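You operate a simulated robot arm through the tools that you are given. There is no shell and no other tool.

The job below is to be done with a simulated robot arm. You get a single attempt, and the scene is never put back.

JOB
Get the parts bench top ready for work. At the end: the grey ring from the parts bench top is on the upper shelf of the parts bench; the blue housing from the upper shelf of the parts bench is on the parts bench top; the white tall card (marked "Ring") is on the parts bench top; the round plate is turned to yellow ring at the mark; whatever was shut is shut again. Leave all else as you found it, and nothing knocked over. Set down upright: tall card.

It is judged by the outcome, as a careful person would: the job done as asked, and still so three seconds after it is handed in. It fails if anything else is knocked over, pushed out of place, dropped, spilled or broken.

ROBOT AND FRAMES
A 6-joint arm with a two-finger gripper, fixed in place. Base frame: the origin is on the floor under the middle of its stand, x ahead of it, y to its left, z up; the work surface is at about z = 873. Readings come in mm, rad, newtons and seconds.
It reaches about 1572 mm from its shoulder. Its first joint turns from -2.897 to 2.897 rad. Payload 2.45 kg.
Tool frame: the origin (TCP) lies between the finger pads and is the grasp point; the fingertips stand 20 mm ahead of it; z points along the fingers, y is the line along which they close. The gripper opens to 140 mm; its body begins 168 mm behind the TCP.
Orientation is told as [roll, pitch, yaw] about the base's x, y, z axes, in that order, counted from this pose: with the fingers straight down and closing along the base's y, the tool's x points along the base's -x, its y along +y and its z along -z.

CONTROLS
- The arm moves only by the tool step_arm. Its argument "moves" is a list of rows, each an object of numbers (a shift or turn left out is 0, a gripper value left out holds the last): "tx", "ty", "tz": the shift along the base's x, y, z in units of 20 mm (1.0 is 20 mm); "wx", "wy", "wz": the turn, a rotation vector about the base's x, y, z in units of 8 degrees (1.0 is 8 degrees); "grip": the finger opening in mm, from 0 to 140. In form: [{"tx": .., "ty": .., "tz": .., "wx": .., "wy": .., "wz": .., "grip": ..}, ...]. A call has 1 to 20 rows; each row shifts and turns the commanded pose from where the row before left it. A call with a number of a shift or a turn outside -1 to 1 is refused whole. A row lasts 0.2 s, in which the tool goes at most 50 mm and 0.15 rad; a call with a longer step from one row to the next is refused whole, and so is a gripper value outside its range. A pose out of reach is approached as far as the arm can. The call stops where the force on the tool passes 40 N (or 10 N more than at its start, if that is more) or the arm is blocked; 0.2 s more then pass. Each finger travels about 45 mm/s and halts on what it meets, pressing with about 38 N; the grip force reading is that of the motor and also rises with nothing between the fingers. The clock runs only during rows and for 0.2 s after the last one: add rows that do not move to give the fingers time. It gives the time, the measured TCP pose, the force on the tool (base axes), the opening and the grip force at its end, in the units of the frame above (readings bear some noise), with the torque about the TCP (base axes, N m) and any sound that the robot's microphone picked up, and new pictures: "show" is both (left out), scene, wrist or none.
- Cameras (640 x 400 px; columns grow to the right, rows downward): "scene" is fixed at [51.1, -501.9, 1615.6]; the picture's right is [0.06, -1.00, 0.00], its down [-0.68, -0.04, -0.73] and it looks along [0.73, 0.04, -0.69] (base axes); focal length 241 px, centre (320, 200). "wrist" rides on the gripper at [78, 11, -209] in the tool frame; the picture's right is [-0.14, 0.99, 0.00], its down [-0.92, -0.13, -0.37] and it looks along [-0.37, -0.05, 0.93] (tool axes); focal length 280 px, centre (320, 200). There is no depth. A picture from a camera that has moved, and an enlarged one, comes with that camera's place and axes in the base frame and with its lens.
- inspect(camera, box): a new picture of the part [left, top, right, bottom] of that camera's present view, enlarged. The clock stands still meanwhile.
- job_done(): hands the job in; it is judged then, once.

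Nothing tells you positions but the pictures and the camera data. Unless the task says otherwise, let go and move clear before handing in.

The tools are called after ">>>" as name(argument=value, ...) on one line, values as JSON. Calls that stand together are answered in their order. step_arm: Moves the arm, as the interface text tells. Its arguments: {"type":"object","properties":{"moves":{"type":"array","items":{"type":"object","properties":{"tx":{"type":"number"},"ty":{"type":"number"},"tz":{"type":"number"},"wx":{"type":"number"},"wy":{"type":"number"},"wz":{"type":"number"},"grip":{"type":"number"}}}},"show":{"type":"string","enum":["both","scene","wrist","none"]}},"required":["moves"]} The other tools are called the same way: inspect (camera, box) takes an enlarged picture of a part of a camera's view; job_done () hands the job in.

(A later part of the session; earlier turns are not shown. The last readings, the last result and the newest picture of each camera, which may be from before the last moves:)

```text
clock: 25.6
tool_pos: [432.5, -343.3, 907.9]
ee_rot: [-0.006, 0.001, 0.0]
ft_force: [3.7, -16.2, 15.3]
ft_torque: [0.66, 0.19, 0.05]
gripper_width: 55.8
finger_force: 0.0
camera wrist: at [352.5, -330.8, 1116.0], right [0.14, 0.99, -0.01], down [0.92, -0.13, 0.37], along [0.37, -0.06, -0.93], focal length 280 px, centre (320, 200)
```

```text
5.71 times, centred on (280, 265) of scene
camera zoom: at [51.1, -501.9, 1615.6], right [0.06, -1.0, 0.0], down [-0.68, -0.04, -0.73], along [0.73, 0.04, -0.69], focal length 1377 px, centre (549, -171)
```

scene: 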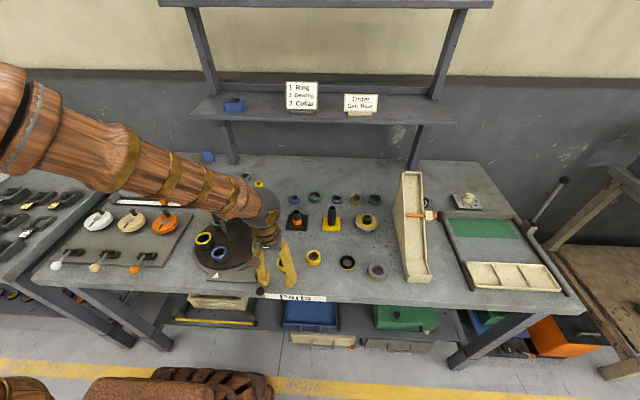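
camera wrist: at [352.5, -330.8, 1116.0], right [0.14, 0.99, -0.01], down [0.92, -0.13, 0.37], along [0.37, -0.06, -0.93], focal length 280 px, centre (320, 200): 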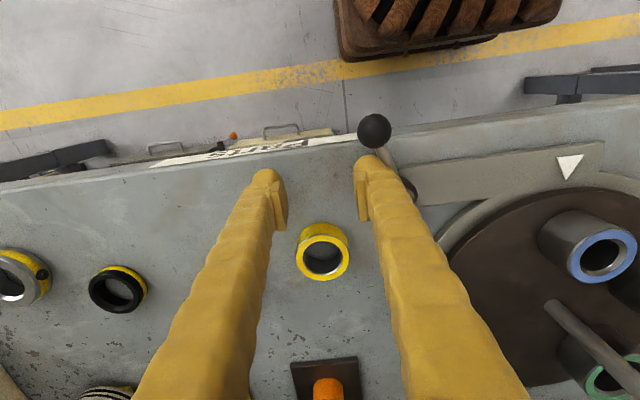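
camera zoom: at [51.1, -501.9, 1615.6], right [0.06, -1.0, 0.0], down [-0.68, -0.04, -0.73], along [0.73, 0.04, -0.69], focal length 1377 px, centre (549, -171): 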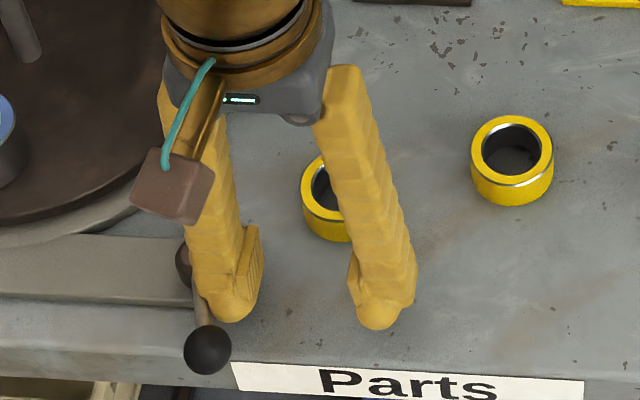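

The finger's trailing end ran into the hub cone, which explains the force. I'll back off, go further toward the front past the hub, then push +y again.

>>> step_arm(moves=[{"ty": -0.4}, {"ty": -0.2}, {"tx": -0.35}, {"tx": -0.35}, {"tx": -0.35}, {}], show="none")

>>> step_arm(moves=[{"ty": 0.2}, {"ty": 0.2}, {"ty": 0.2}, {"ty": 0.2}, {}])

>>> inspect(camera="scene", box=[210, 230, 310, 300])

```text
clock: 26.8
tool_pos: [416.2, -355.9, 907.7]
ee_rot: [-0.009, -0.007, -0.001]
ft_force: [12.8, 1.2, -0.9]
ft_torque: [-0.06, -0.1, -0.78]
gripper_width: 66.4
finger_force: 0.1
stopped in row 5: the force on the tool passed its limit at 58 N (the readings are from after the stop); the commanded pose is now the measured one
```

```text
clock: 27.8
tool_pos: [416.0, -343.8, 908.6]
ee_rot: [-0.011, -0.009, -0.001]
ft_force: [-2.1, -30.5, -4.9]
ft_torque: [-0.5, -0.07, 0.47]
gripper_width: 45.5
finger_force: 0.3
stopped in row 4: the force on the tool passed its limit at 42 N (the readings are from after the stop); the commanded pose is now the measured one
camera wrist: at [335.7, -330.4, 1116.2], right [0.14, 0.99, -0.01], down [0.92, -0.12, 0.38], along [0.37, -0.06, -0.93], focal length 280 px, centre (320, 200)
```

scene: 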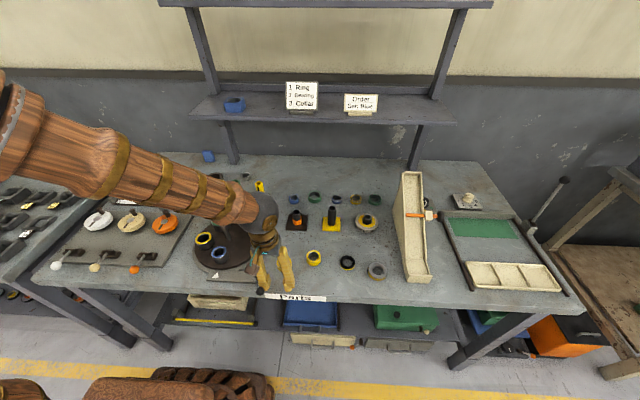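
wrist: 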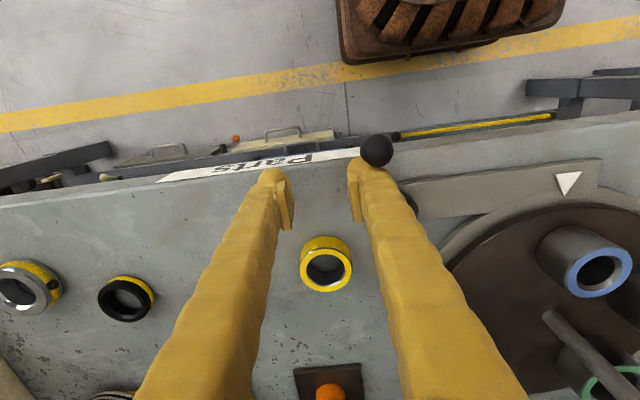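

```text
5.71 times, centred on (260, 265) of scene
camera zoom: at [51.1, -501.9, 1615.6], right [0.06, -1.0, 0.0], down [-0.68, -0.04, -0.73], along [0.73, 0.04, -0.69], focal length 1377 px, centre (663, -171)
```

zoom: 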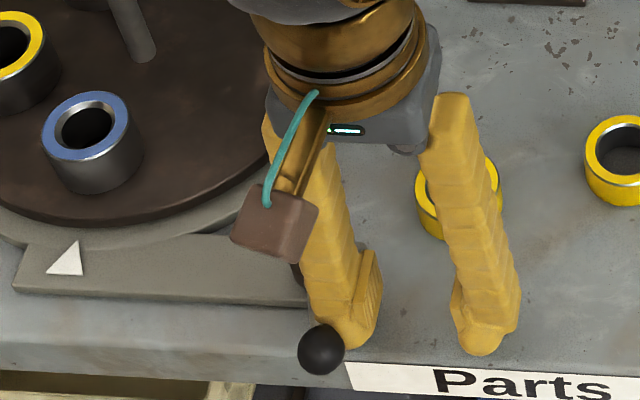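

The lever has hit its end stop at about 70°, so it should be fully open. I'm backing off, lifting clear and checking that it stays there.

>>> step_arm(moves=[{"ty": -0.5, "grip": 66}, {"ty": -0.5}, {"tx": -0.2}, {"tz": 0.5}, {"tz": 0.9}, {"tz": 0.9}, {"tz": 0.9}, {"tz": 0.9}, {"tz": 0.9}, {"tz": 0.9}])

>>> inspect(camera="scene", box=[210, 230, 310, 300])

```text
clock: 30.0
tool_pos: [410.8, -361.3, 1027.2]
ee_rot: [-0.009, -0.008, -0.002]
ft_force: [-0.5, -0.2, 0.6]
ft_torque: [0.02, 0.02, 0.0]
gripper_width: 65.9
finger_force: 0.1
camera wrist: at [331.1, -348.7, 1234.8], right [0.14, 0.99, -0.01], down [0.92, -0.13, 0.38], along [0.37, -0.06, -0.93], focal length 280 px, centre (320, 200)
```

scene: 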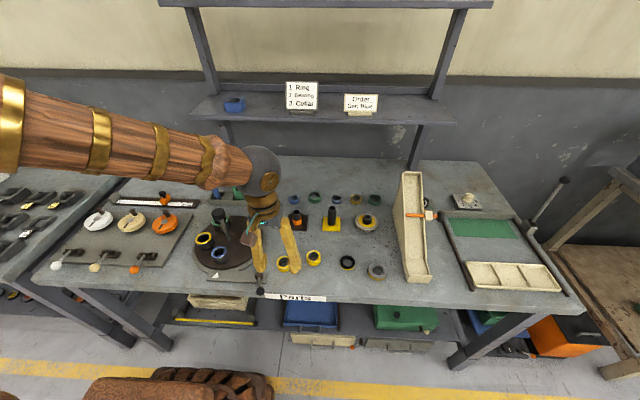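
wrist: 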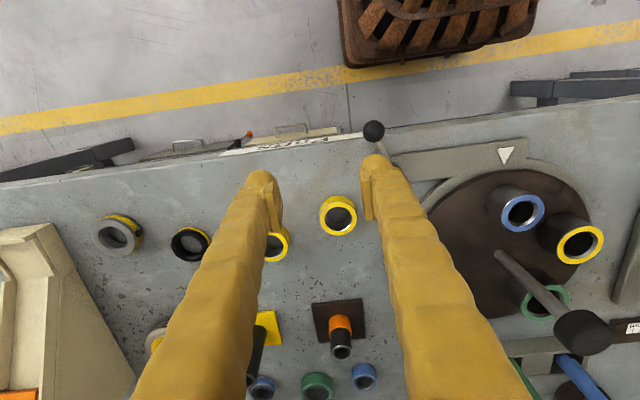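

```text
5.71 times, centred on (260, 265) of scene
camera zoom: at [51.1, -501.9, 1615.6], right [0.06, -1.0, 0.0], down [-0.68, -0.04, -0.73], along [0.73, 0.04, -0.69], focal length 1377 px, centre (663, -171)
```

zoom: 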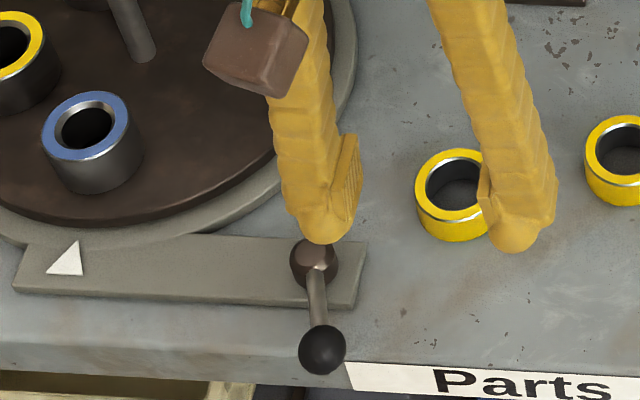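

The lever holds its open position. Now I'm going back to the knob at about (583.5, -129.5), pre-turned to -36°.

>>> step_arm(moves=[{"tz": 1, "grip": 100, "wx": 0.06, "wy": 0.06}, {"tz": 1}, {"tz": 1}, {"tz": 1, "tx": 0.72, "ty": 0.96, "wz": -0.375}, {"tx": 0.72, "ty": 0.96, "wz": -0.375}, {"tx": 0.72, "ty": 0.96, "wz": -0.375}, {"tx": 0.72, "ty": 0.96, "wz": -0.375}, {"tx": 0.72, "ty": 0.96, "wz": -0.375}, {"tx": 0.72, "ty": 0.96, "wz": -0.375}, {"tx": 0.72, "ty": 0.96, "wz": -0.375}, {"tx": 0.72, "ty": 0.96, "wz": -0.375}, {"tx": 0.72, "ty": 0.96, "wz": -0.375}, {"tx": 0.72, "ty": 0.96, "wz": -0.375}, {"tx": 0.72, "ty": 0.96, "wz": -0.375}, {"tx": 0.72, "ty": 0.97, "wz": -0.375}, {}, {}])

```text
clock: 33.6
tool_pos: [584.3, -131.8, 1105.0]
ee_rot: [0.0, 0.001, -0.63]
ft_force: [-0.3, -0.5, 0.1]
ft_torque: [0.0, -0.01, 0.03]
gripper_width: 99.9
finger_force: 0.2
camera wrist: at [527.2, -76.4, 1315.0], right [0.69, 0.72, 0.0], down [0.67, -0.65, 0.37], along [0.26, -0.26, -0.93], focal length 280 px, centre (320, 200)
```

scene: 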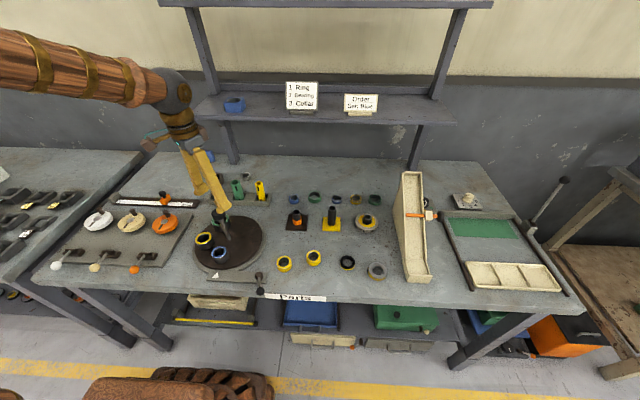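
wrist: 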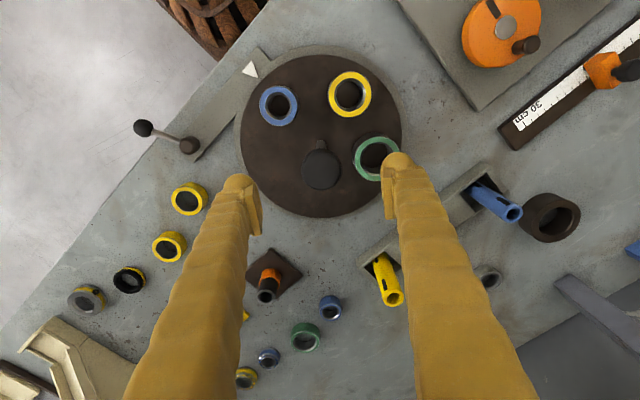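

I'm lowering onto the knob and closing.

>>> step_arm(moves=[{"tz": -0.9, "ty": 0.11}, {"tz": -0.9}, {"tz": -0.9}, {"tz": -0.9}, {"tz": -0.45}, {}, {"grip": 20}, {}, {}, {}, {}, {}, {}], show="wrist")

```text
clock: 36.4
tool_pos: [583.5, -129.9, 1025.5]
ee_rot: [-0.001, 0.001, -0.632]
ft_force: [5.5, 8.8, -1.8]
ft_torque: [0.06, -0.04, 0.02]
gripper_width: 38.2
finger_force: 44.9
camera wrist: at [526.8, -74.6, 1233.7], right [0.69, 0.72, 0.0], down [0.67, -0.65, 0.37], along [0.26, -0.26, -0.93], focal length 280 px, centre (320, 200)
```

wrist: 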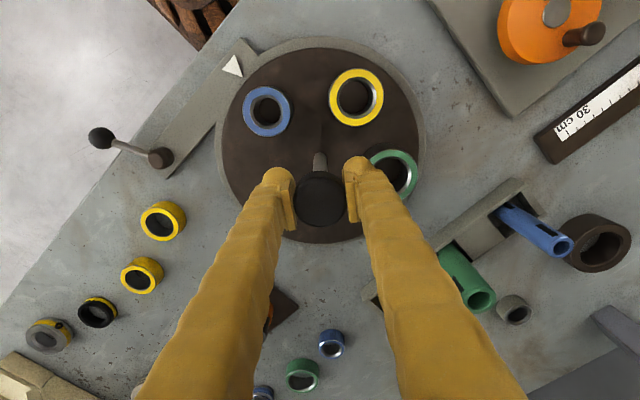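

The grip is centred with little side load. I'm turning a few degrees counter-clockwise to see whether the plate follows now.

>>> step_arm(moves=[{"wz": 0.25, "tx": 0.01, "ty": 0.015}, {"wz": 0.25}, {"wz": 0.25}, {"wz": 0.25}, {"wz": 0.25}, {"wz": 0.25}], show="wrist")

```text
clock: 37.8
tool_pos: [583.8, -130.2, 1024.9]
ee_rot: [-0.002, 0.001, -0.422]
ft_force: [-17.1, -18.0, -1.2]
ft_torque: [-0.08, -0.09, -0.02]
gripper_width: 38.4
finger_force: 45.0
camera wrist: at [516.8, -87.6, 1233.8], right [0.53, 0.85, 0.0], down [0.79, -0.49, 0.37], along [0.31, -0.2, -0.93], focal length 280 px, centre (320, 200)
```

wrist: 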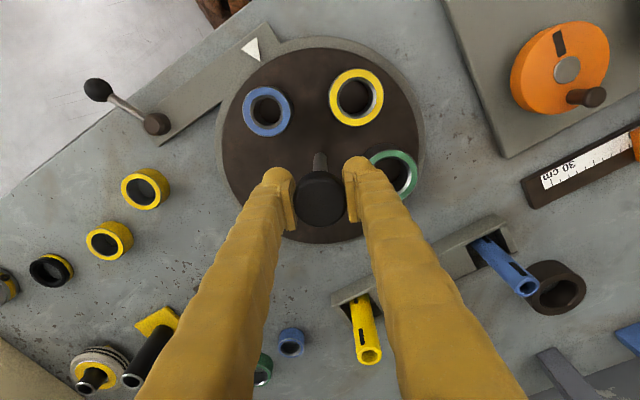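

The plate is turning with the knob now. I'll relieve the side load a little and carry on.

>>> step_arm(moves=[{"wz": 0.3, "tx": -0.025, "ty": -0.025}, {"wz": 0.4}, {"wz": 0.4}, {"wz": 0.4}, {"wz": 0.4}], show="wrist")

```text
clock: 39.0
tool_pos: [585.2, -130.7, 1025.7]
ee_rot: [0.001, 0.001, -0.156]
ft_force: [-13.9, -11.6, -6.5]
ft_torque: [0.01, 0.18, -0.01]
gripper_width: 38.1
finger_force: 45.0
camera wrist: at [508.0, -106.9, 1233.8], right [0.29, 0.96, 0.0], down [0.89, -0.27, 0.37], along [0.35, -0.11, -0.93], focal length 280 px, centre (320, 200)
```

wrist: 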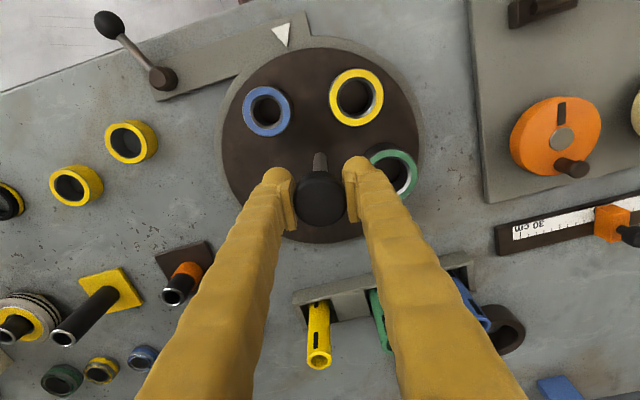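

The plate is following well. I'm continuing toward the mark.

>>> step_arm(moves=[{"wz": 0.4, "tx": -0.02, "ty": -0.02}, {"wz": 0.4}, {"wz": 0.4}, {"wz": 0.4}, {"wz": 0.4}, {"wz": 0.4}], show="wrist")

```text
clock: 40.4
tool_pos: [584.4, -129.0, 1025.1]
ee_rot: [0.0, 0.0, 0.181]
ft_force: [-1.0, -10.8, -5.6]
ft_torque: [-0.02, 0.18, 0.0]
gripper_width: 38.1
finger_force: 44.7
camera wrist: at [504.6, -133.2, 1233.8], right [-0.04, 1.0, 0.0], down [0.93, 0.04, 0.37], along [0.37, 0.02, -0.93], focal length 280 px, centre (320, 200)
```

wrist: 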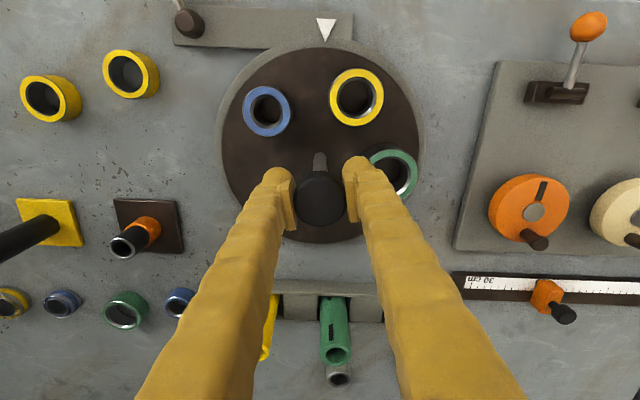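

About 25° remains. I'm continuing.

>>> step_arm(moves=[{"wz": 0.4, "ty": -0.02}, {"wz": 0.4}, {"wz": 0.4}, {"wz": 0.4}, {"wz": 0.4}, {"wz": 0.4}, {"wz": 0.4}, {}], show="wrist")

```text
clock: 42.2
tool_pos: [584.1, -129.8, 1026.8]
ee_rot: [-0.001, 0.0, 0.573]
ft_force: [10.3, -2.4, 9.1]
ft_torque: [0.06, -0.13, 0.04]
gripper_width: 38.1
finger_force: 45.3
camera wrist: at [511.8, -163.3, 1233.8], right [-0.42, 0.91, 0.0], down [0.84, 0.39, 0.37], along [0.33, 0.15, -0.93], focal length 280 px, centre (320, 200)
```

wrist: 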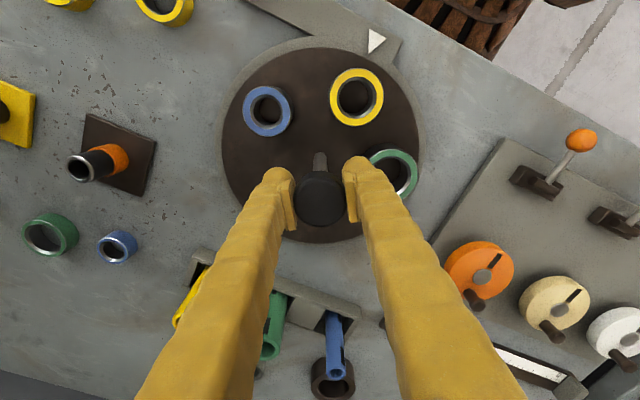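

The yellow ring is nearly at the mark. I'll zoom in to measure the remaining offset.

>>> inspect(camera="wrist", box=[210, 10, 430, 210])

>>> inspect(camera="scene", box=[180, 210, 290, 290])

```text
2.00 times, centred on (320, 110) of wrist
camera zoom: at [511.8, -163.3, 1233.8], right [-0.42, 0.91, 0.0], down [0.84, 0.39, 0.37], along [0.33, 0.15, -0.93], focal length 561 px, centre (320, 380)
```

zoom: 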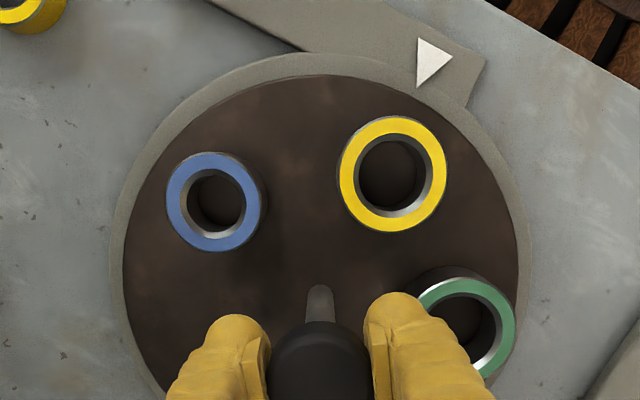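

```text
5.00 times, centred on (235, 250) of scene
camera zoom: at [51.1, -501.9, 1615.6], right [0.06, -1.0, 0.0], down [-0.68, -0.04, -0.73], along [0.73, 0.04, -0.69], focal length 1205 px, centre (745, -50)
```

zoom: 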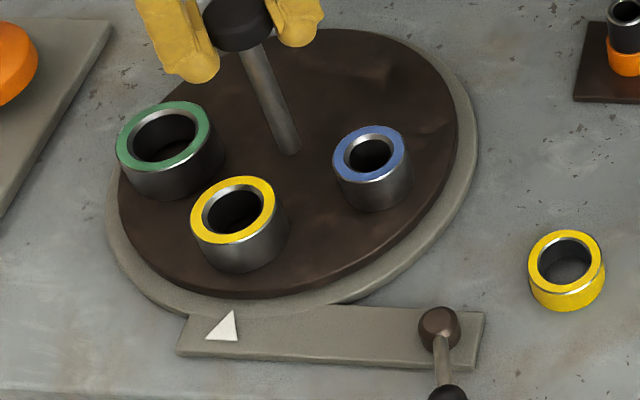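

Comparing with where the blue ring sat at the start, the plate needs about 2.5° more. I'll turn that and compare again.

>>> step_arm(moves=[{"wz": 0.2}, {"wz": 0.12}, {}], show="none")

>>> inspect(camera="scene", box=[180, 200, 300, 290])

>>> inspect(camera="wrist", box=[210, 10, 430, 210])

```text
clock: 43.0
tool_pos: [583.7, -130.0, 1025.3]
ee_rot: [-0.001, 0.001, 0.616]
ft_force: [10.0, -5.3, 19.8]
ft_torque: [-0.04, -0.07, -0.01]
gripper_width: 38.2
finger_force: 44.7
```

```text
4.44 times, centred on (240, 245) of scene
camera zoom: at [51.1, -501.9, 1615.6], right [0.06, -1.0, 0.0], down [-0.68, -0.04, -0.73], along [0.73, 0.04, -0.69], focal length 1071 px, centre (676, 0)
```

zoom: 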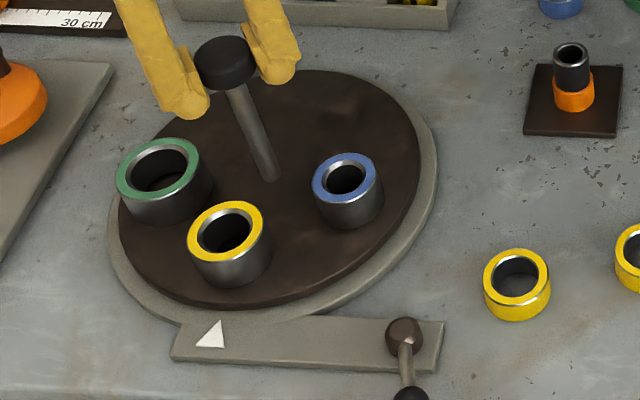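

```text
2.00 times, centred on (320, 110) of wrist
camera zoom: at [513.3, -166.4, 1233.8], right [-0.46, 0.89, 0.0], down [0.83, 0.43, 0.37], along [0.33, 0.17, -0.93], focal length 561 px, centre (320, 380)
```

zoom: 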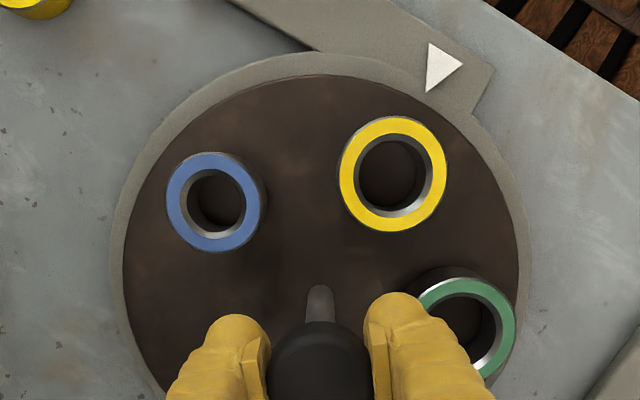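

The yellow ring now sits exactly where the blue one was, at the mark. I'll release the knob, lift, and go to the far side of the lever to swing it back to its locked position.

>>> step_arm(moves=[{"grip": 100}, {}, {}, {}, {"tz": 0.9}, {"tz": 0.9}, {"tz": 0.9}, {"tz": 0.9}, {"tz": 0.9, "tx": -0.5, "ty": -0.3}, {"tx": -0.9, "ty": -0.5, "wz": -0.55, "grip": 40}, {"tx": -0.9, "ty": -0.5, "wz": -0.55}, {"tx": -0.9, "ty": -0.5, "wz": -0.55}, {"tx": -0.9, "ty": -0.5, "wz": -0.55}, {"tx": -0.9, "ty": -0.5, "wz": -0.55}, {"tx": -0.9, "ty": -0.5, "wz": -0.55}, {"tx": -0.9, "ty": -0.5, "wz": -0.55}, {"tx": -0.9, "ty": -0.5, "wz": -0.55}, {"tx": -0.9, "ty": -0.1}, {"tx": -0.4}, {}])

>>> inspect(camera="scene", box=[180, 200, 300, 290])

```text
clock: 47.2
tool_pos: [408.6, -220.9, 1099.4]
ee_rot: [0.018, 0.033, 0.004]
ft_force: [-0.5, 0.5, -0.6]
ft_torque: [0.05, -0.01, 0.01]
gripper_width: 40.1
finger_force: 0.1
camera wrist: at [337.3, -214.4, 1310.8], right [0.14, 0.99, 0.01], down [0.93, -0.13, 0.34], along [0.34, -0.03, -0.94], focal length 280 px, centre (320, 200)
```

scene: 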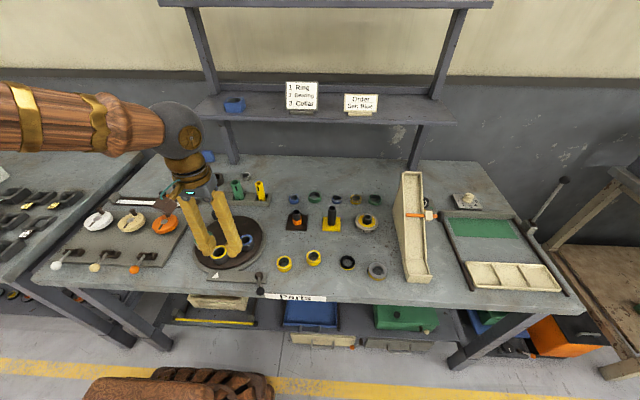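
wrist: 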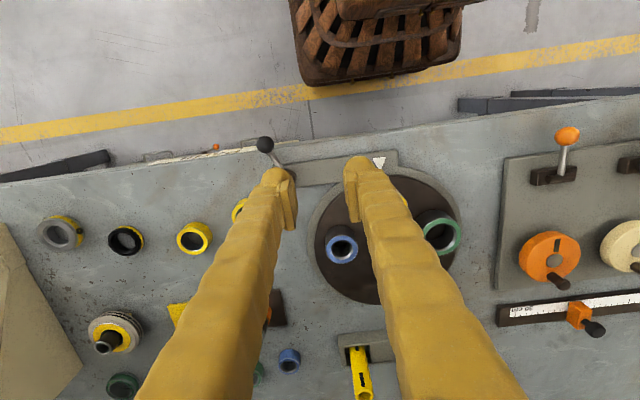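

```text
4.44 times, centred on (240, 245) of scene
camera zoom: at [51.1, -501.9, 1615.6], right [0.06, -1.0, 0.0], down [-0.68, -0.04, -0.73], along [0.73, 0.04, -0.69], focal length 1071 px, centre (676, 0)
```

zoom: 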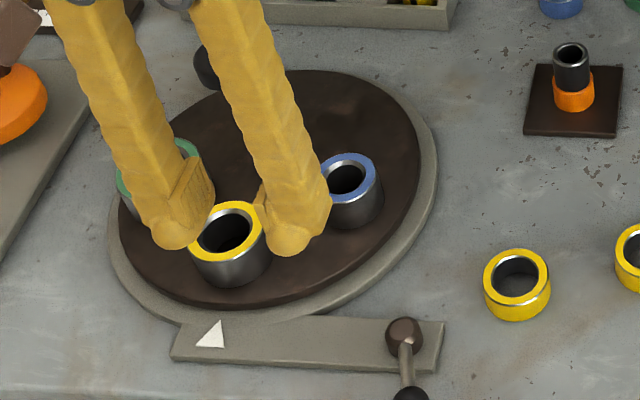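

The pose shows a slight tilt. I'll let it settle and check before descending.

>>> step_arm(moves=[{}, {}, {}], show="none")

```text
clock: 48.0
tool_pos: [410.0, -221.8, 1100.5]
ee_rot: [0.016, 0.031, 0.003]
ft_force: [-0.3, 0.3, 0.1]
ft_torque: [-0.02, -0.01, -0.01]
gripper_width: 39.8
finger_force: 0.1
```

The arm is near its inner reach limit there. I'll use the other (left) finger instead, which keeps the tool further out, and move to y of about -300 while lowering part way.

>>> step_arm(moves=[{"ty": -0.82, "tz": -0.7, "grip": 66}, {"ty": -0.82, "tz": -0.7}, {"ty": -0.82, "tz": -0.7}, {"ty": -0.82, "tz": -0.7}, {"ty": -0.82, "tz": -0.7}, {"tz": -0.9}, {"tz": -0.9}, {"tz": -0.9}, {"tz": -0.9}, {}, {}])

>>> inspect(camera="wrist", box=[230, 70, 430, 220])

>>> inspect(camera="scene", box=[210, 230, 310, 300])

```text
clock: 50.4
tool_pos: [402.4, -300.4, 971.9]
ee_rot: [0.001, 0.001, 0.0]
ft_force: [0.2, -0.5, 0.0]
ft_torque: [0.04, 0.04, 0.0]
gripper_width: 65.9
finger_force: 0.0
camera wrist: at [324.3, -289.5, 1181.2], right [0.14, 0.99, 0.0], down [0.92, -0.13, 0.37], along [0.36, -0.05, -0.93], focal length 280 px, centre (320, 200)
```

scene: 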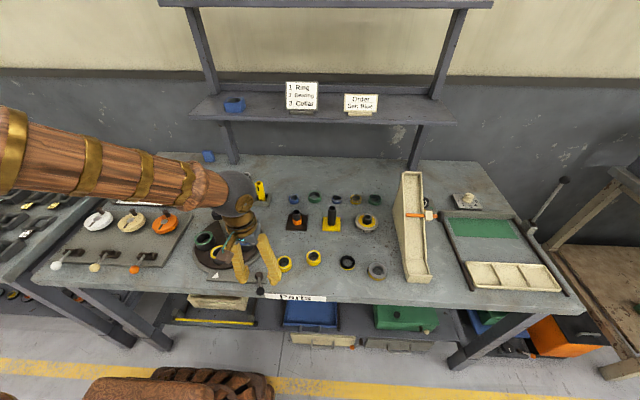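
wrist: 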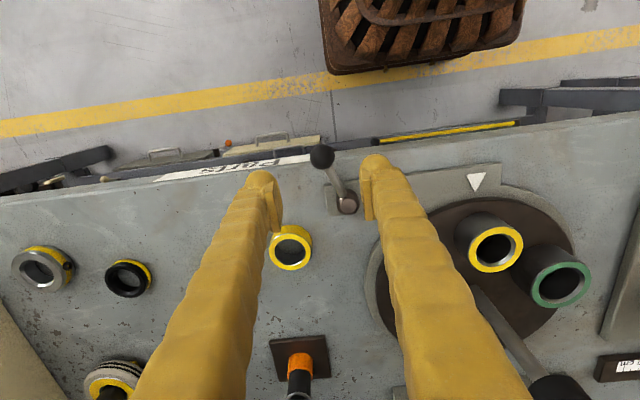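

```text
2.67 times, centred on (330, 145) of wrist
camera zoom: at [324.3, -289.5, 1181.2], right [0.14, 0.99, 0.0], down [0.92, -0.13, 0.37], along [0.36, -0.05, -0.93], focal length 748 px, centre (293, 347)
```

zoom: 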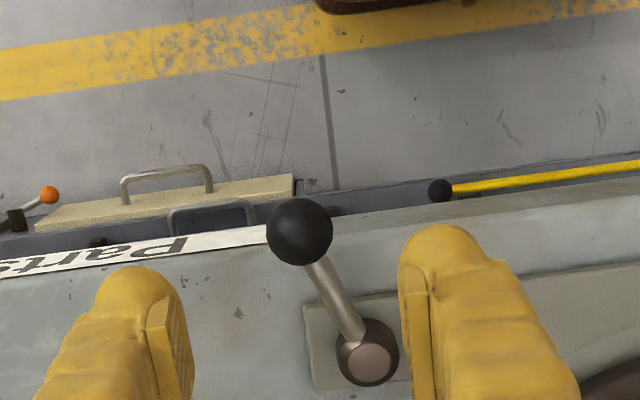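

```text
5.71 times, centred on (260, 265) of scene
camera zoom: at [51.1, -501.9, 1615.6], right [0.06, -1.0, 0.0], down [-0.68, -0.04, -0.73], along [0.73, 0.04, -0.69], focal length 1377 px, centre (663, -171)
```

zoom: 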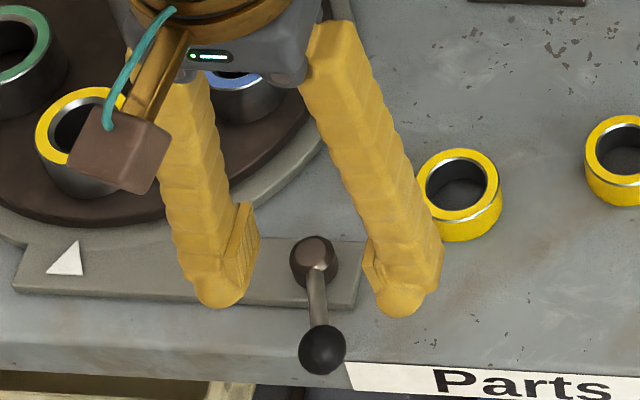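

The lever is now between the fingers with clearance on both sides. I'm lowering to rod height.

>>> step_arm(moves=[{"tz": -0.8}, {"tz": -0.8}, {"tz": -0.8}, {"tz": -0.75}, {}], show="none")

>>> inspect(camera="scene", box=[210, 230, 310, 300])

```text
clock: 51.6
tool_pos: [403.8, -300.4, 910.9]
ee_rot: [0.0, 0.003, 0.001]
ft_force: [0.8, 0.5, 0.2]
ft_torque: [0.0, -0.02, 0.01]
gripper_width: 65.9
finger_force: 0.0
```

```text
5.71 times, centred on (260, 265) of scene
camera zoom: at [51.1, -501.9, 1615.6], right [0.06, -1.0, 0.0], down [-0.68, -0.04, -0.73], along [0.73, 0.04, -0.69], focal length 1377 px, centre (663, -171)
```

zoom: 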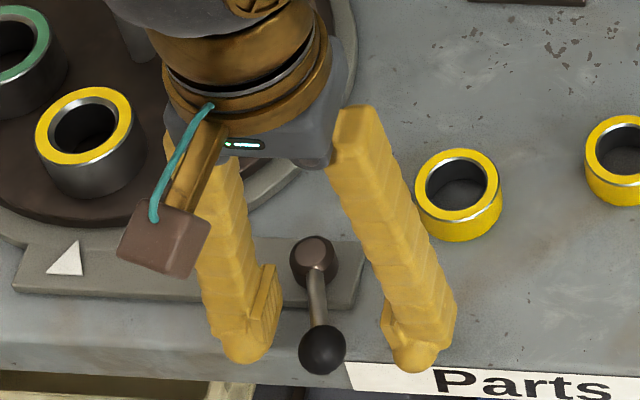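

The finger is clear of the hub. I'm pushing in -y to swing the lever back.

>>> step_arm(moves=[{"ty": -0.3}, {"ty": -0.3}, {"ty": -0.3}, {"ty": -0.3}, {"ty": -0.3}, {"ty": -0.3}, {"ty": -0.3}, {"ty": -0.3}, {}], show="wrist")

>>> inspect(camera="scene", box=[210, 230, 310, 300])

```text
clock: 53.6
tool_pos: [402.9, -348.6, 909.3]
ee_rot: [0.001, 0.002, 0.002]
ft_force: [-1.0, 0.4, -0.6]
ft_torque: [-0.03, 0.02, 0.0]
gripper_width: 66.3
finger_force: 0.0
camera wrist: at [325.0, -337.4, 1118.6], right [0.14, 0.99, 0.0], down [0.92, -0.13, 0.37], along [0.36, -0.05, -0.93], focal length 280 px, centre (320, 200)
```

wrist: 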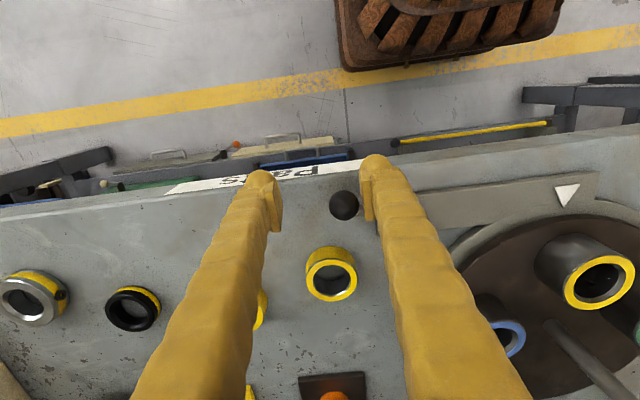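

```text
5.71 times, centred on (260, 265) of scene
camera zoom: at [51.1, -501.9, 1615.6], right [0.06, -1.0, 0.0], down [-0.68, -0.04, -0.73], along [0.73, 0.04, -0.69], focal length 1377 px, centre (663, -171)
```

zoom: 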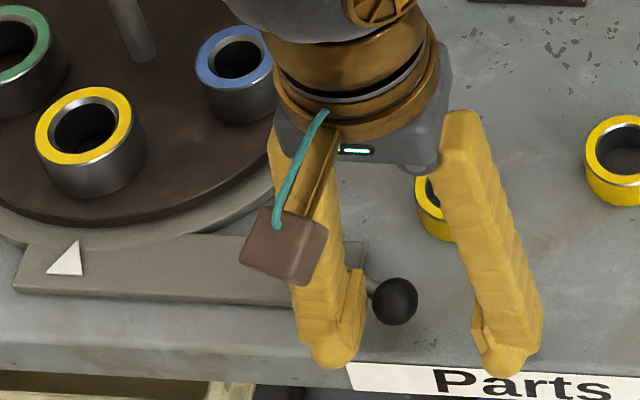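

About 25° remains. I'll shift slightly more -y, then push +x gently to bring the rod back to its original line.

>>> step_arm(moves=[{"ty": -0.3}, {"tx": 0.15}, {"tx": 0.15}, {"tx": 0.15}, {"tx": 0.1}, {}], show="wrist")

>>> inspect(camera="scene", box=[230, 230, 330, 300])

```text
clock: 55.0
tool_pos: [414.4, -354.6, 909.9]
ee_rot: [0.001, 0.002, 0.003]
ft_force: [-0.6, 0.3, -0.2]
ft_torque: [0.02, 0.01, -0.02]
gripper_width: 65.9
finger_force: 0.2
camera wrist: at [336.1, -343.2, 1118.9], right [0.14, 0.99, 0.0], down [0.92, -0.13, 0.37], along [0.36, -0.05, -0.93], focal length 280 px, centre (320, 200)
```

wrist: 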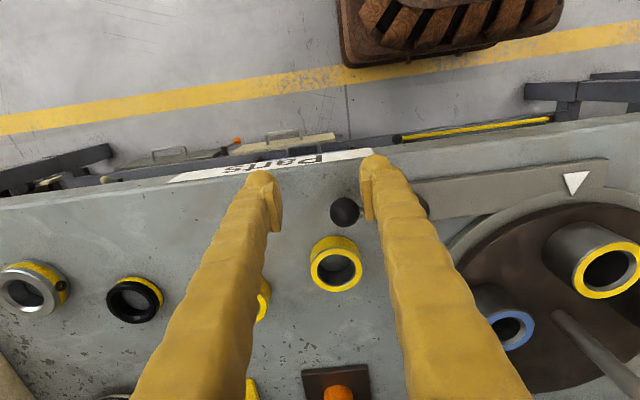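

```text
5.71 times, centred on (280, 265) of scene
camera zoom: at [51.1, -501.9, 1615.6], right [0.06, -1.0, 0.0], down [-0.68, -0.04, -0.73], along [0.73, 0.04, -0.69], focal length 1377 px, centre (549, -171)
```

zoom: 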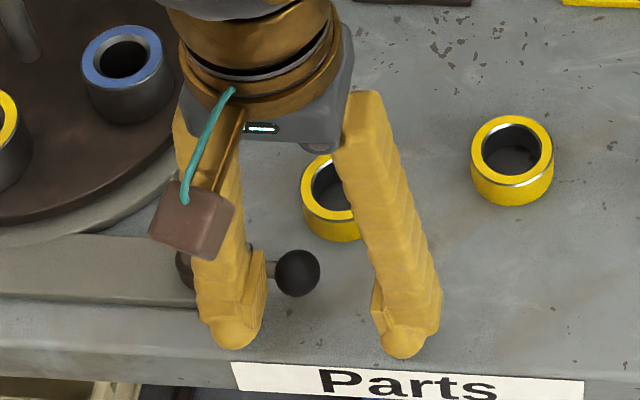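

The ball is about 9 mm from its original place. I'll continue in small steps and watch for the stop.

>>> step_arm(moves=[{"tx": 0.1}, {"tx": 0.1}, {}], show="none")

>>> inspect(camera="scene", box=[230, 230, 330, 300])

```text
clock: 55.8
tool_pos: [418.8, -355.1, 910.6]
ee_rot: [0.0, 0.001, 0.002]
ft_force: [0.2, -0.3, 0.4]
ft_torque: [0.01, 0.02, 0.01]
gripper_width: 65.9
finger_force: 0.0
```

```text
5.71 times, centred on (280, 265) of scene
camera zoom: at [51.1, -501.9, 1615.6], right [0.06, -1.0, 0.0], down [-0.68, -0.04, -0.73], along [0.73, 0.04, -0.69], focal length 1377 px, centre (549, -171)
```

zoom: 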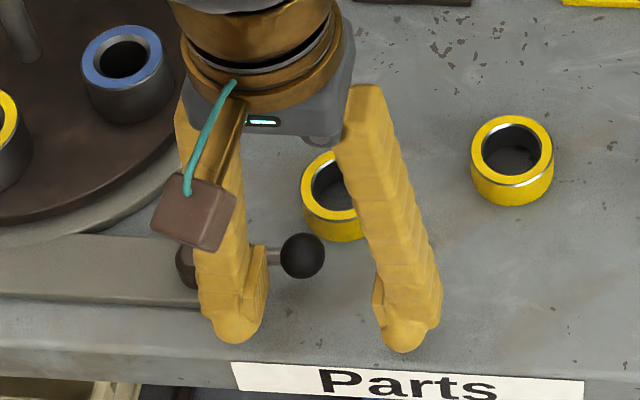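

The ball is back at its original pixel position. I'll nudge it 2 mm more to see if it is at the stop.

>>> step_arm(moves=[{"tx": 0.05}, {"tx": 0.05}, {}], show="none")

>>> inspect(camera="scene", box=[230, 230, 330, 300])

```text
clock: 56.6
tool_pos: [420.7, -354.8, 911.8]
ee_rot: [0.0, 0.002, 0.002]
ft_force: [0.3, -0.4, 0.0]
ft_torque: [0.0, 0.01, -0.01]
gripper_width: 66.0
finger_force: 0.1
```

```text
5.71 times, centred on (280, 265) of scene
camera zoom: at [51.1, -501.9, 1615.6], right [0.06, -1.0, 0.0], down [-0.68, -0.04, -0.73], along [0.73, 0.04, -0.69], focal length 1377 px, centre (549, -171)
```

zoom: 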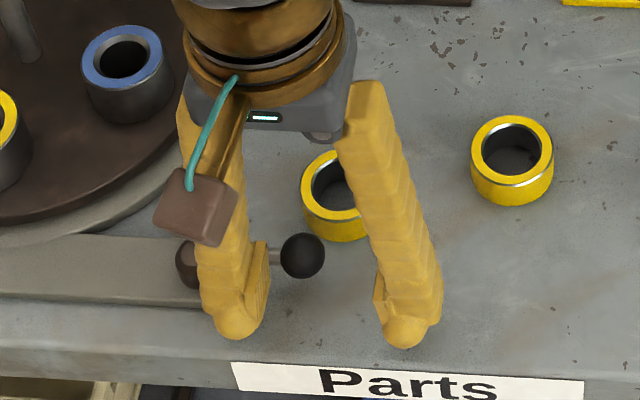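

The lever snapped home: it's at its original position with no contact force. The plate part is done, so I'm lifting away and going to look at the shelf with the tool tilted 45° forward.

>>> step_arm(moves=[{"tx": -0.2}, {"tz": 0.7}, {"tz": 1}, {"tz": 1}, {"tz": 1}, {"tz": 1}, {"tz": 1}, {"tz": 1, "tx": 0.8}, {"tz": 1, "tx": 1}, {"tz": 1, "tx": 1, "wy": -0.9375}, {"tz": 1, "tx": 1, "wy": -0.9375}, {"tz": 1, "tx": 1, "wy": -0.9375}, {"tz": 1, "tx": 1, "wy": -0.9375}, {"tz": 1, "tx": 1, "wy": -0.9375}, {"tz": 1, "tx": 1, "wy": -0.9375}, {"tz": 1, "tx": 1}, {"tz": 1, "tx": 1}, {"tz": 1, "tx": 1}, {"tz": 1, "tx": 1}, {"tz": 1, "tx": 1}], show="none")

>>> step_arm(moves=[{"tz": 1, "tx": 1, "ty": -0.6}, {"tz": 1, "tx": 0.4, "ty": -0.6}, {}])

```text
clock: 60.8
tool_pos: [672.9, -355.7, 1287.3]
ee_rot: [-0.003, -0.784, 0.004]
ft_force: [0.6, 0.2, 0.6]
ft_torque: [0.04, 0.0, 0.02]
gripper_width: 65.9
finger_force: 0.1
```

```text
clock: 61.6
tool_pos: [701.6, -378.6, 1324.0]
ee_rot: [-0.002, -0.783, 0.002]
ft_force: [0.6, -0.6, 0.3]
ft_torque: [-0.02, 0.0, 0.03]
gripper_width: 65.9
finger_force: 0.1
camera wrist: at [497.6, -367.7, 1416.9], right [0.1, 0.99, 0.1], down [0.39, -0.13, 0.91], along [0.92, -0.05, -0.4], focal length 280 px, centre (320, 200)
```

scene: 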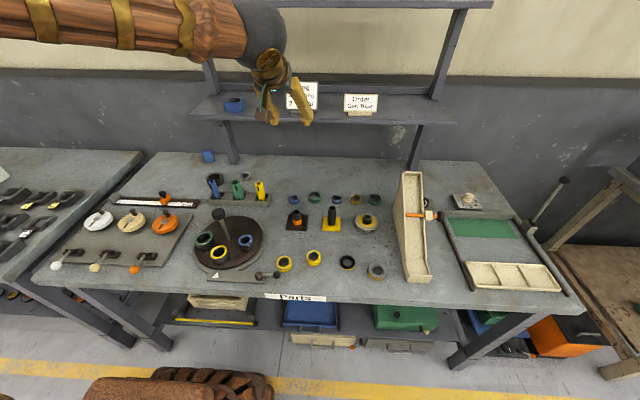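
wrist: 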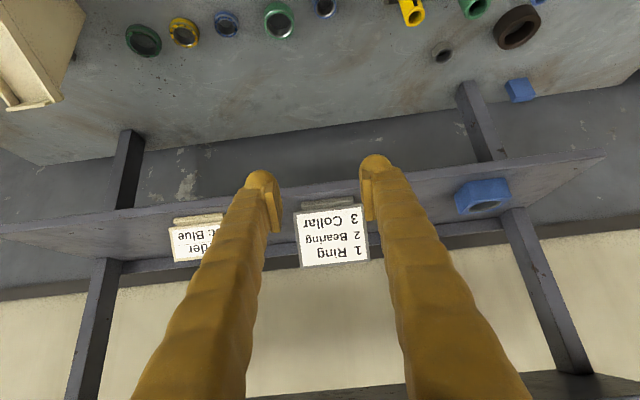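

I'm at the shelf with the camera image upside down. I'll zoom in on the cards, the housing and the grey ring, and re-check the plate and lever in the scene view.

>>> inspect(camera="wrist", box=[230, 150, 400, 290])

>>> inspect(camera="wrist", box=[400, 0, 640, 240])

>>> inspect(camera="wrist", box=[100, 150, 260, 280])

>>> inspect(camera="scene", box=[180, 200, 300, 290])

```text
2.86 times, centred on (315, 220) of wrist
camera zoom: at [497.6, -367.7, 1416.9], right [0.1, 0.99, 0.1], down [0.39, -0.13, 0.91], along [0.92, -0.05, -0.4], focal length 801 px, centre (334, 143)
```

zoom: 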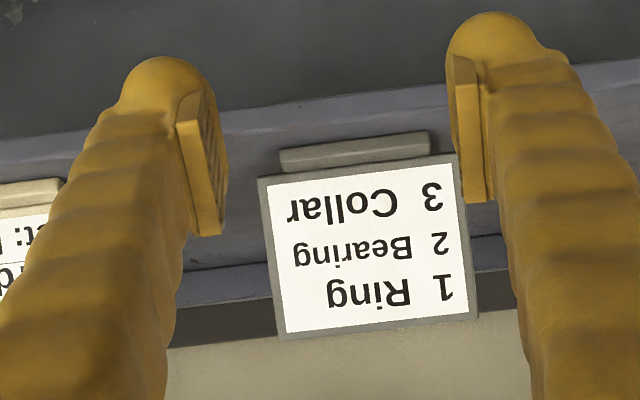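

```text
1.67 times, centred on (520, 120) of wrist
camera zoom: at [497.6, -367.7, 1416.9], right [0.1, 0.99, 0.1], down [0.39, -0.13, 0.91], along [0.92, -0.05, -0.4], focal length 467 px, centre (-13, 333)
```

zoom: 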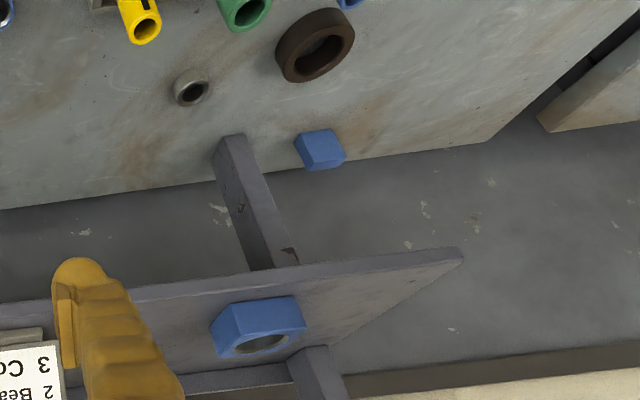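

```text
3.08 times, centred on (180, 215) of wrist
camera zoom: at [497.6, -367.7, 1416.9], right [0.1, 0.99, 0.1], down [0.39, -0.13, 0.91], along [0.92, -0.05, -0.4], focal length 863 px, centre (751, 154)
```

zoom: 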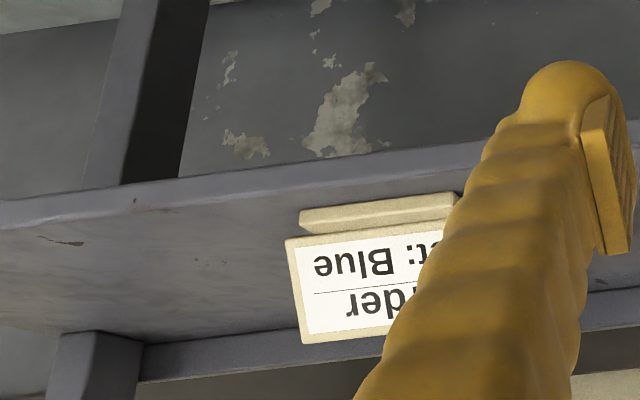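

```text
4.44 times, centred on (240, 245) of scene
camera zoom: at [51.1, -501.9, 1615.6], right [0.06, -1.0, 0.0], down [-0.68, -0.04, -0.73], along [0.73, 0.04, -0.69], focal length 1071 px, centre (676, 0)
```

zoom: 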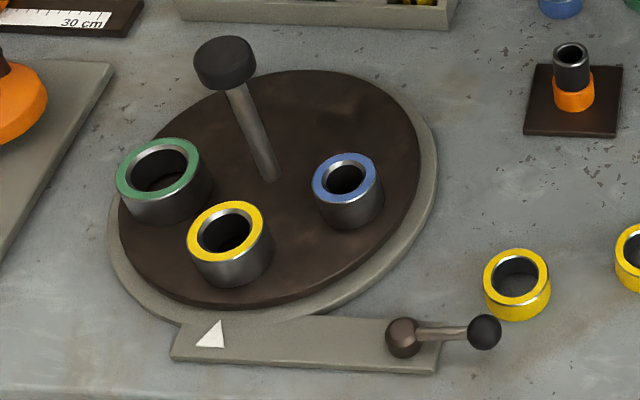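

The lever and yellow ring match their targets. Next I need the card's depth, lean and shelf height, so I'm taking a second view from the left, which is also good for the housing.

>>> step_arm(moves=[{"ty": 1}, {"ty": 1}, {"ty": 1}, {"ty": 1}, {"ty": 1}, {"ty": 1}, {"ty": 1}, {"ty": 1}, {"ty": 1}, {"ty": 1}, {"ty": 1}, {"ty": 1}, {}])

>>> inspect(camera="wrist", box=[60, 130, 260, 290])

>>> inspect(camera="wrist", box=[260, 100, 420, 240])

```text
clock: 64.6
tool_pos: [735.2, -149.0, 1251.4]
ee_rot: [0.035, -0.687, -0.025]
ft_force: [0.0, 0.1, 0.3]
ft_torque: [-0.01, 0.0, 0.0]
gripper_width: 66.0
finger_force: 0.0
stopped in row 13: the arm was blocked; the commanded pose is now the measured one
camera wrist: at [541.8, -140.8, 1363.2], right [0.11, 0.99, 0.11], down [0.48, -0.15, 0.86], along [0.87, -0.04, -0.49], focal length 280 px, centre (320, 200)
```

scene: 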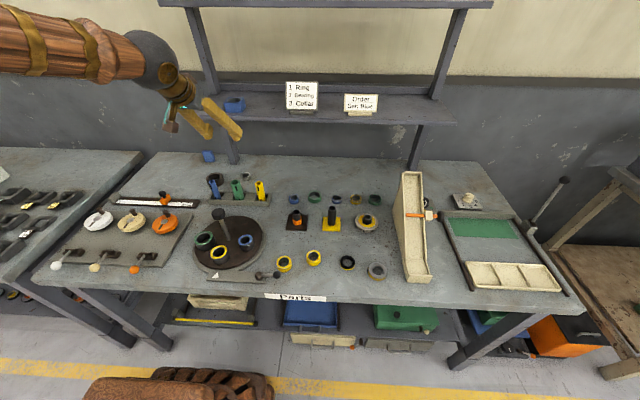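
wrist: 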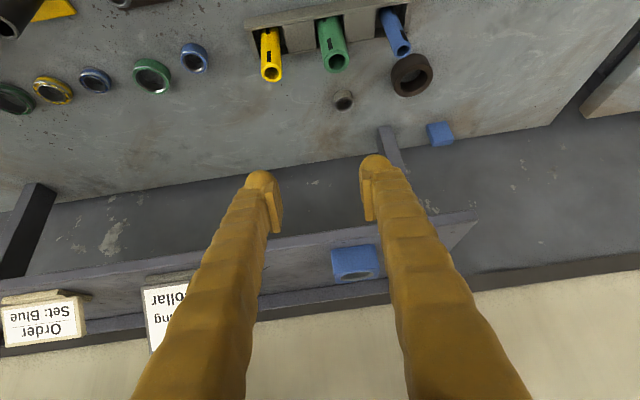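

```text
2.50 times, centred on (160, 210) of wrist
camera zoom: at [541.8, -140.8, 1363.2], right [0.11, 0.99, 0.11], down [0.48, -0.15, 0.86], along [0.87, -0.04, -0.49], focal length 701 px, centre (720, 175)
```

zoom: 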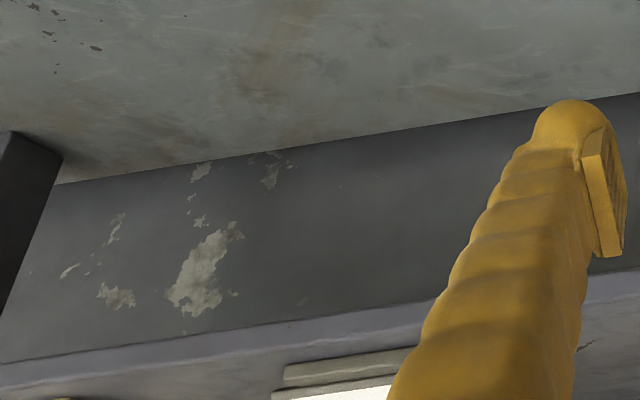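

```text
2.86 times, centred on (340, 170) of wrist
camera zoom: at [541.8, -140.8, 1363.2], right [0.11, 0.99, 0.11], down [0.48, -0.15, 0.86], along [0.87, -0.04, -0.49], focal length 801 px, centre (263, 286)
```

zoom: 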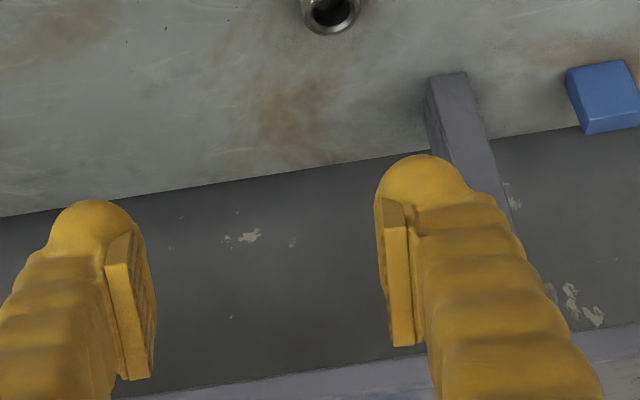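

The arm hit an inner reach limit at 45° tilt that close in, so a 30° tilt will suit it better. I'll correct the orientation to a clean 30° and move in front of the card with the fingers fully open.

>>> step_arm(moves=[{"wx": -0.1, "wy": 0.6, "wz": 0.01, "tx": 0.5}, {"wx": -0.094, "wy": 0.568, "wz": 0.01, "tx": 0.5}, {"tx": 0.27, "ty": -0.97, "tz": 0.454, "grip": 140}, {"tx": 0.27, "ty": -0.97, "tz": 0.454}, {"tx": 0.27, "ty": -0.97, "tz": 0.454}, {"tx": 0.27, "ty": -0.97, "tz": 0.454}, {"tx": 0.27, "ty": -0.97, "tz": 0.454}, {"tx": 0.27, "ty": -0.97, "tz": 0.454}, {"tx": 0.27, "ty": -0.97, "tz": 0.454}, {"tx": 0.27, "ty": -0.97, "tz": 0.454}, {"tx": 0.27, "ty": -0.97, "tz": 0.454}, {"tx": 0.27, "ty": -0.97, "tz": 0.454}, {"tx": 0.27, "ty": -0.97, "tz": 0.454}, {"tx": 0.27, "ty": -0.97, "tz": 0.454}, {}, {}])

>>> inspect(camera="wrist", box=[200, 130, 440, 330])

```text
clock: 68.0
tool_pos: [818.7, -382.3, 1364.9]
ee_rot: [0.0, -0.528, 0.0]
ft_force: [-0.7, 0.5, 0.2]
ft_torque: [-0.05, 0.0, -0.01]
gripper_width: 139.7
finger_force: 0.1
camera wrist: at [645.3, -370.1, 1505.2], right [0.12, 0.99, 0.07], down [0.61, -0.13, 0.78], along [0.78, -0.05, -0.62], focal length 280 px, centre (320, 200)
```

scene: 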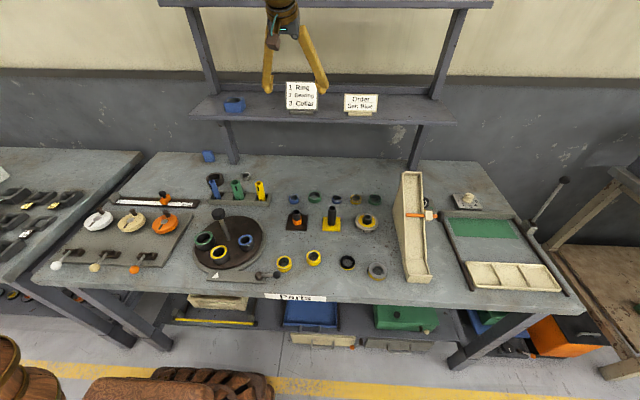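
wrist: 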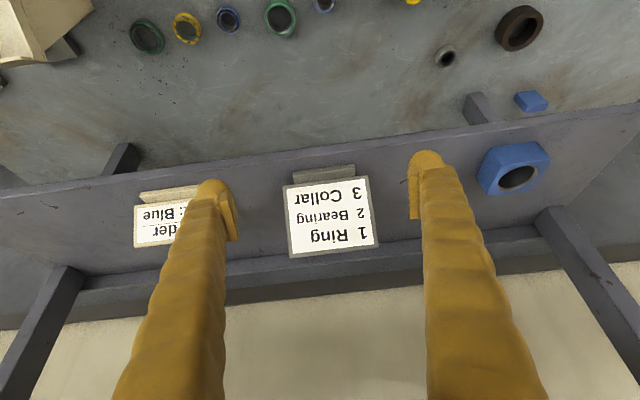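

```text
2.00 times, centred on (320, 230) of wrist
camera zoom: at [645.3, -370.1, 1505.2], right [0.12, 0.99, 0.07], down [0.61, -0.13, 0.78], along [0.78, -0.05, -0.62], focal length 561 px, centre (320, 140)
```

zoom: 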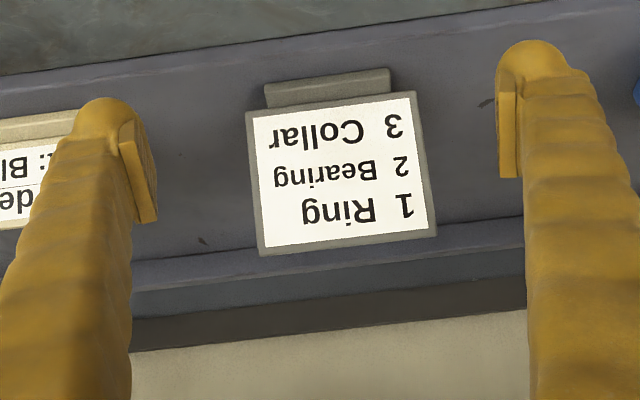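

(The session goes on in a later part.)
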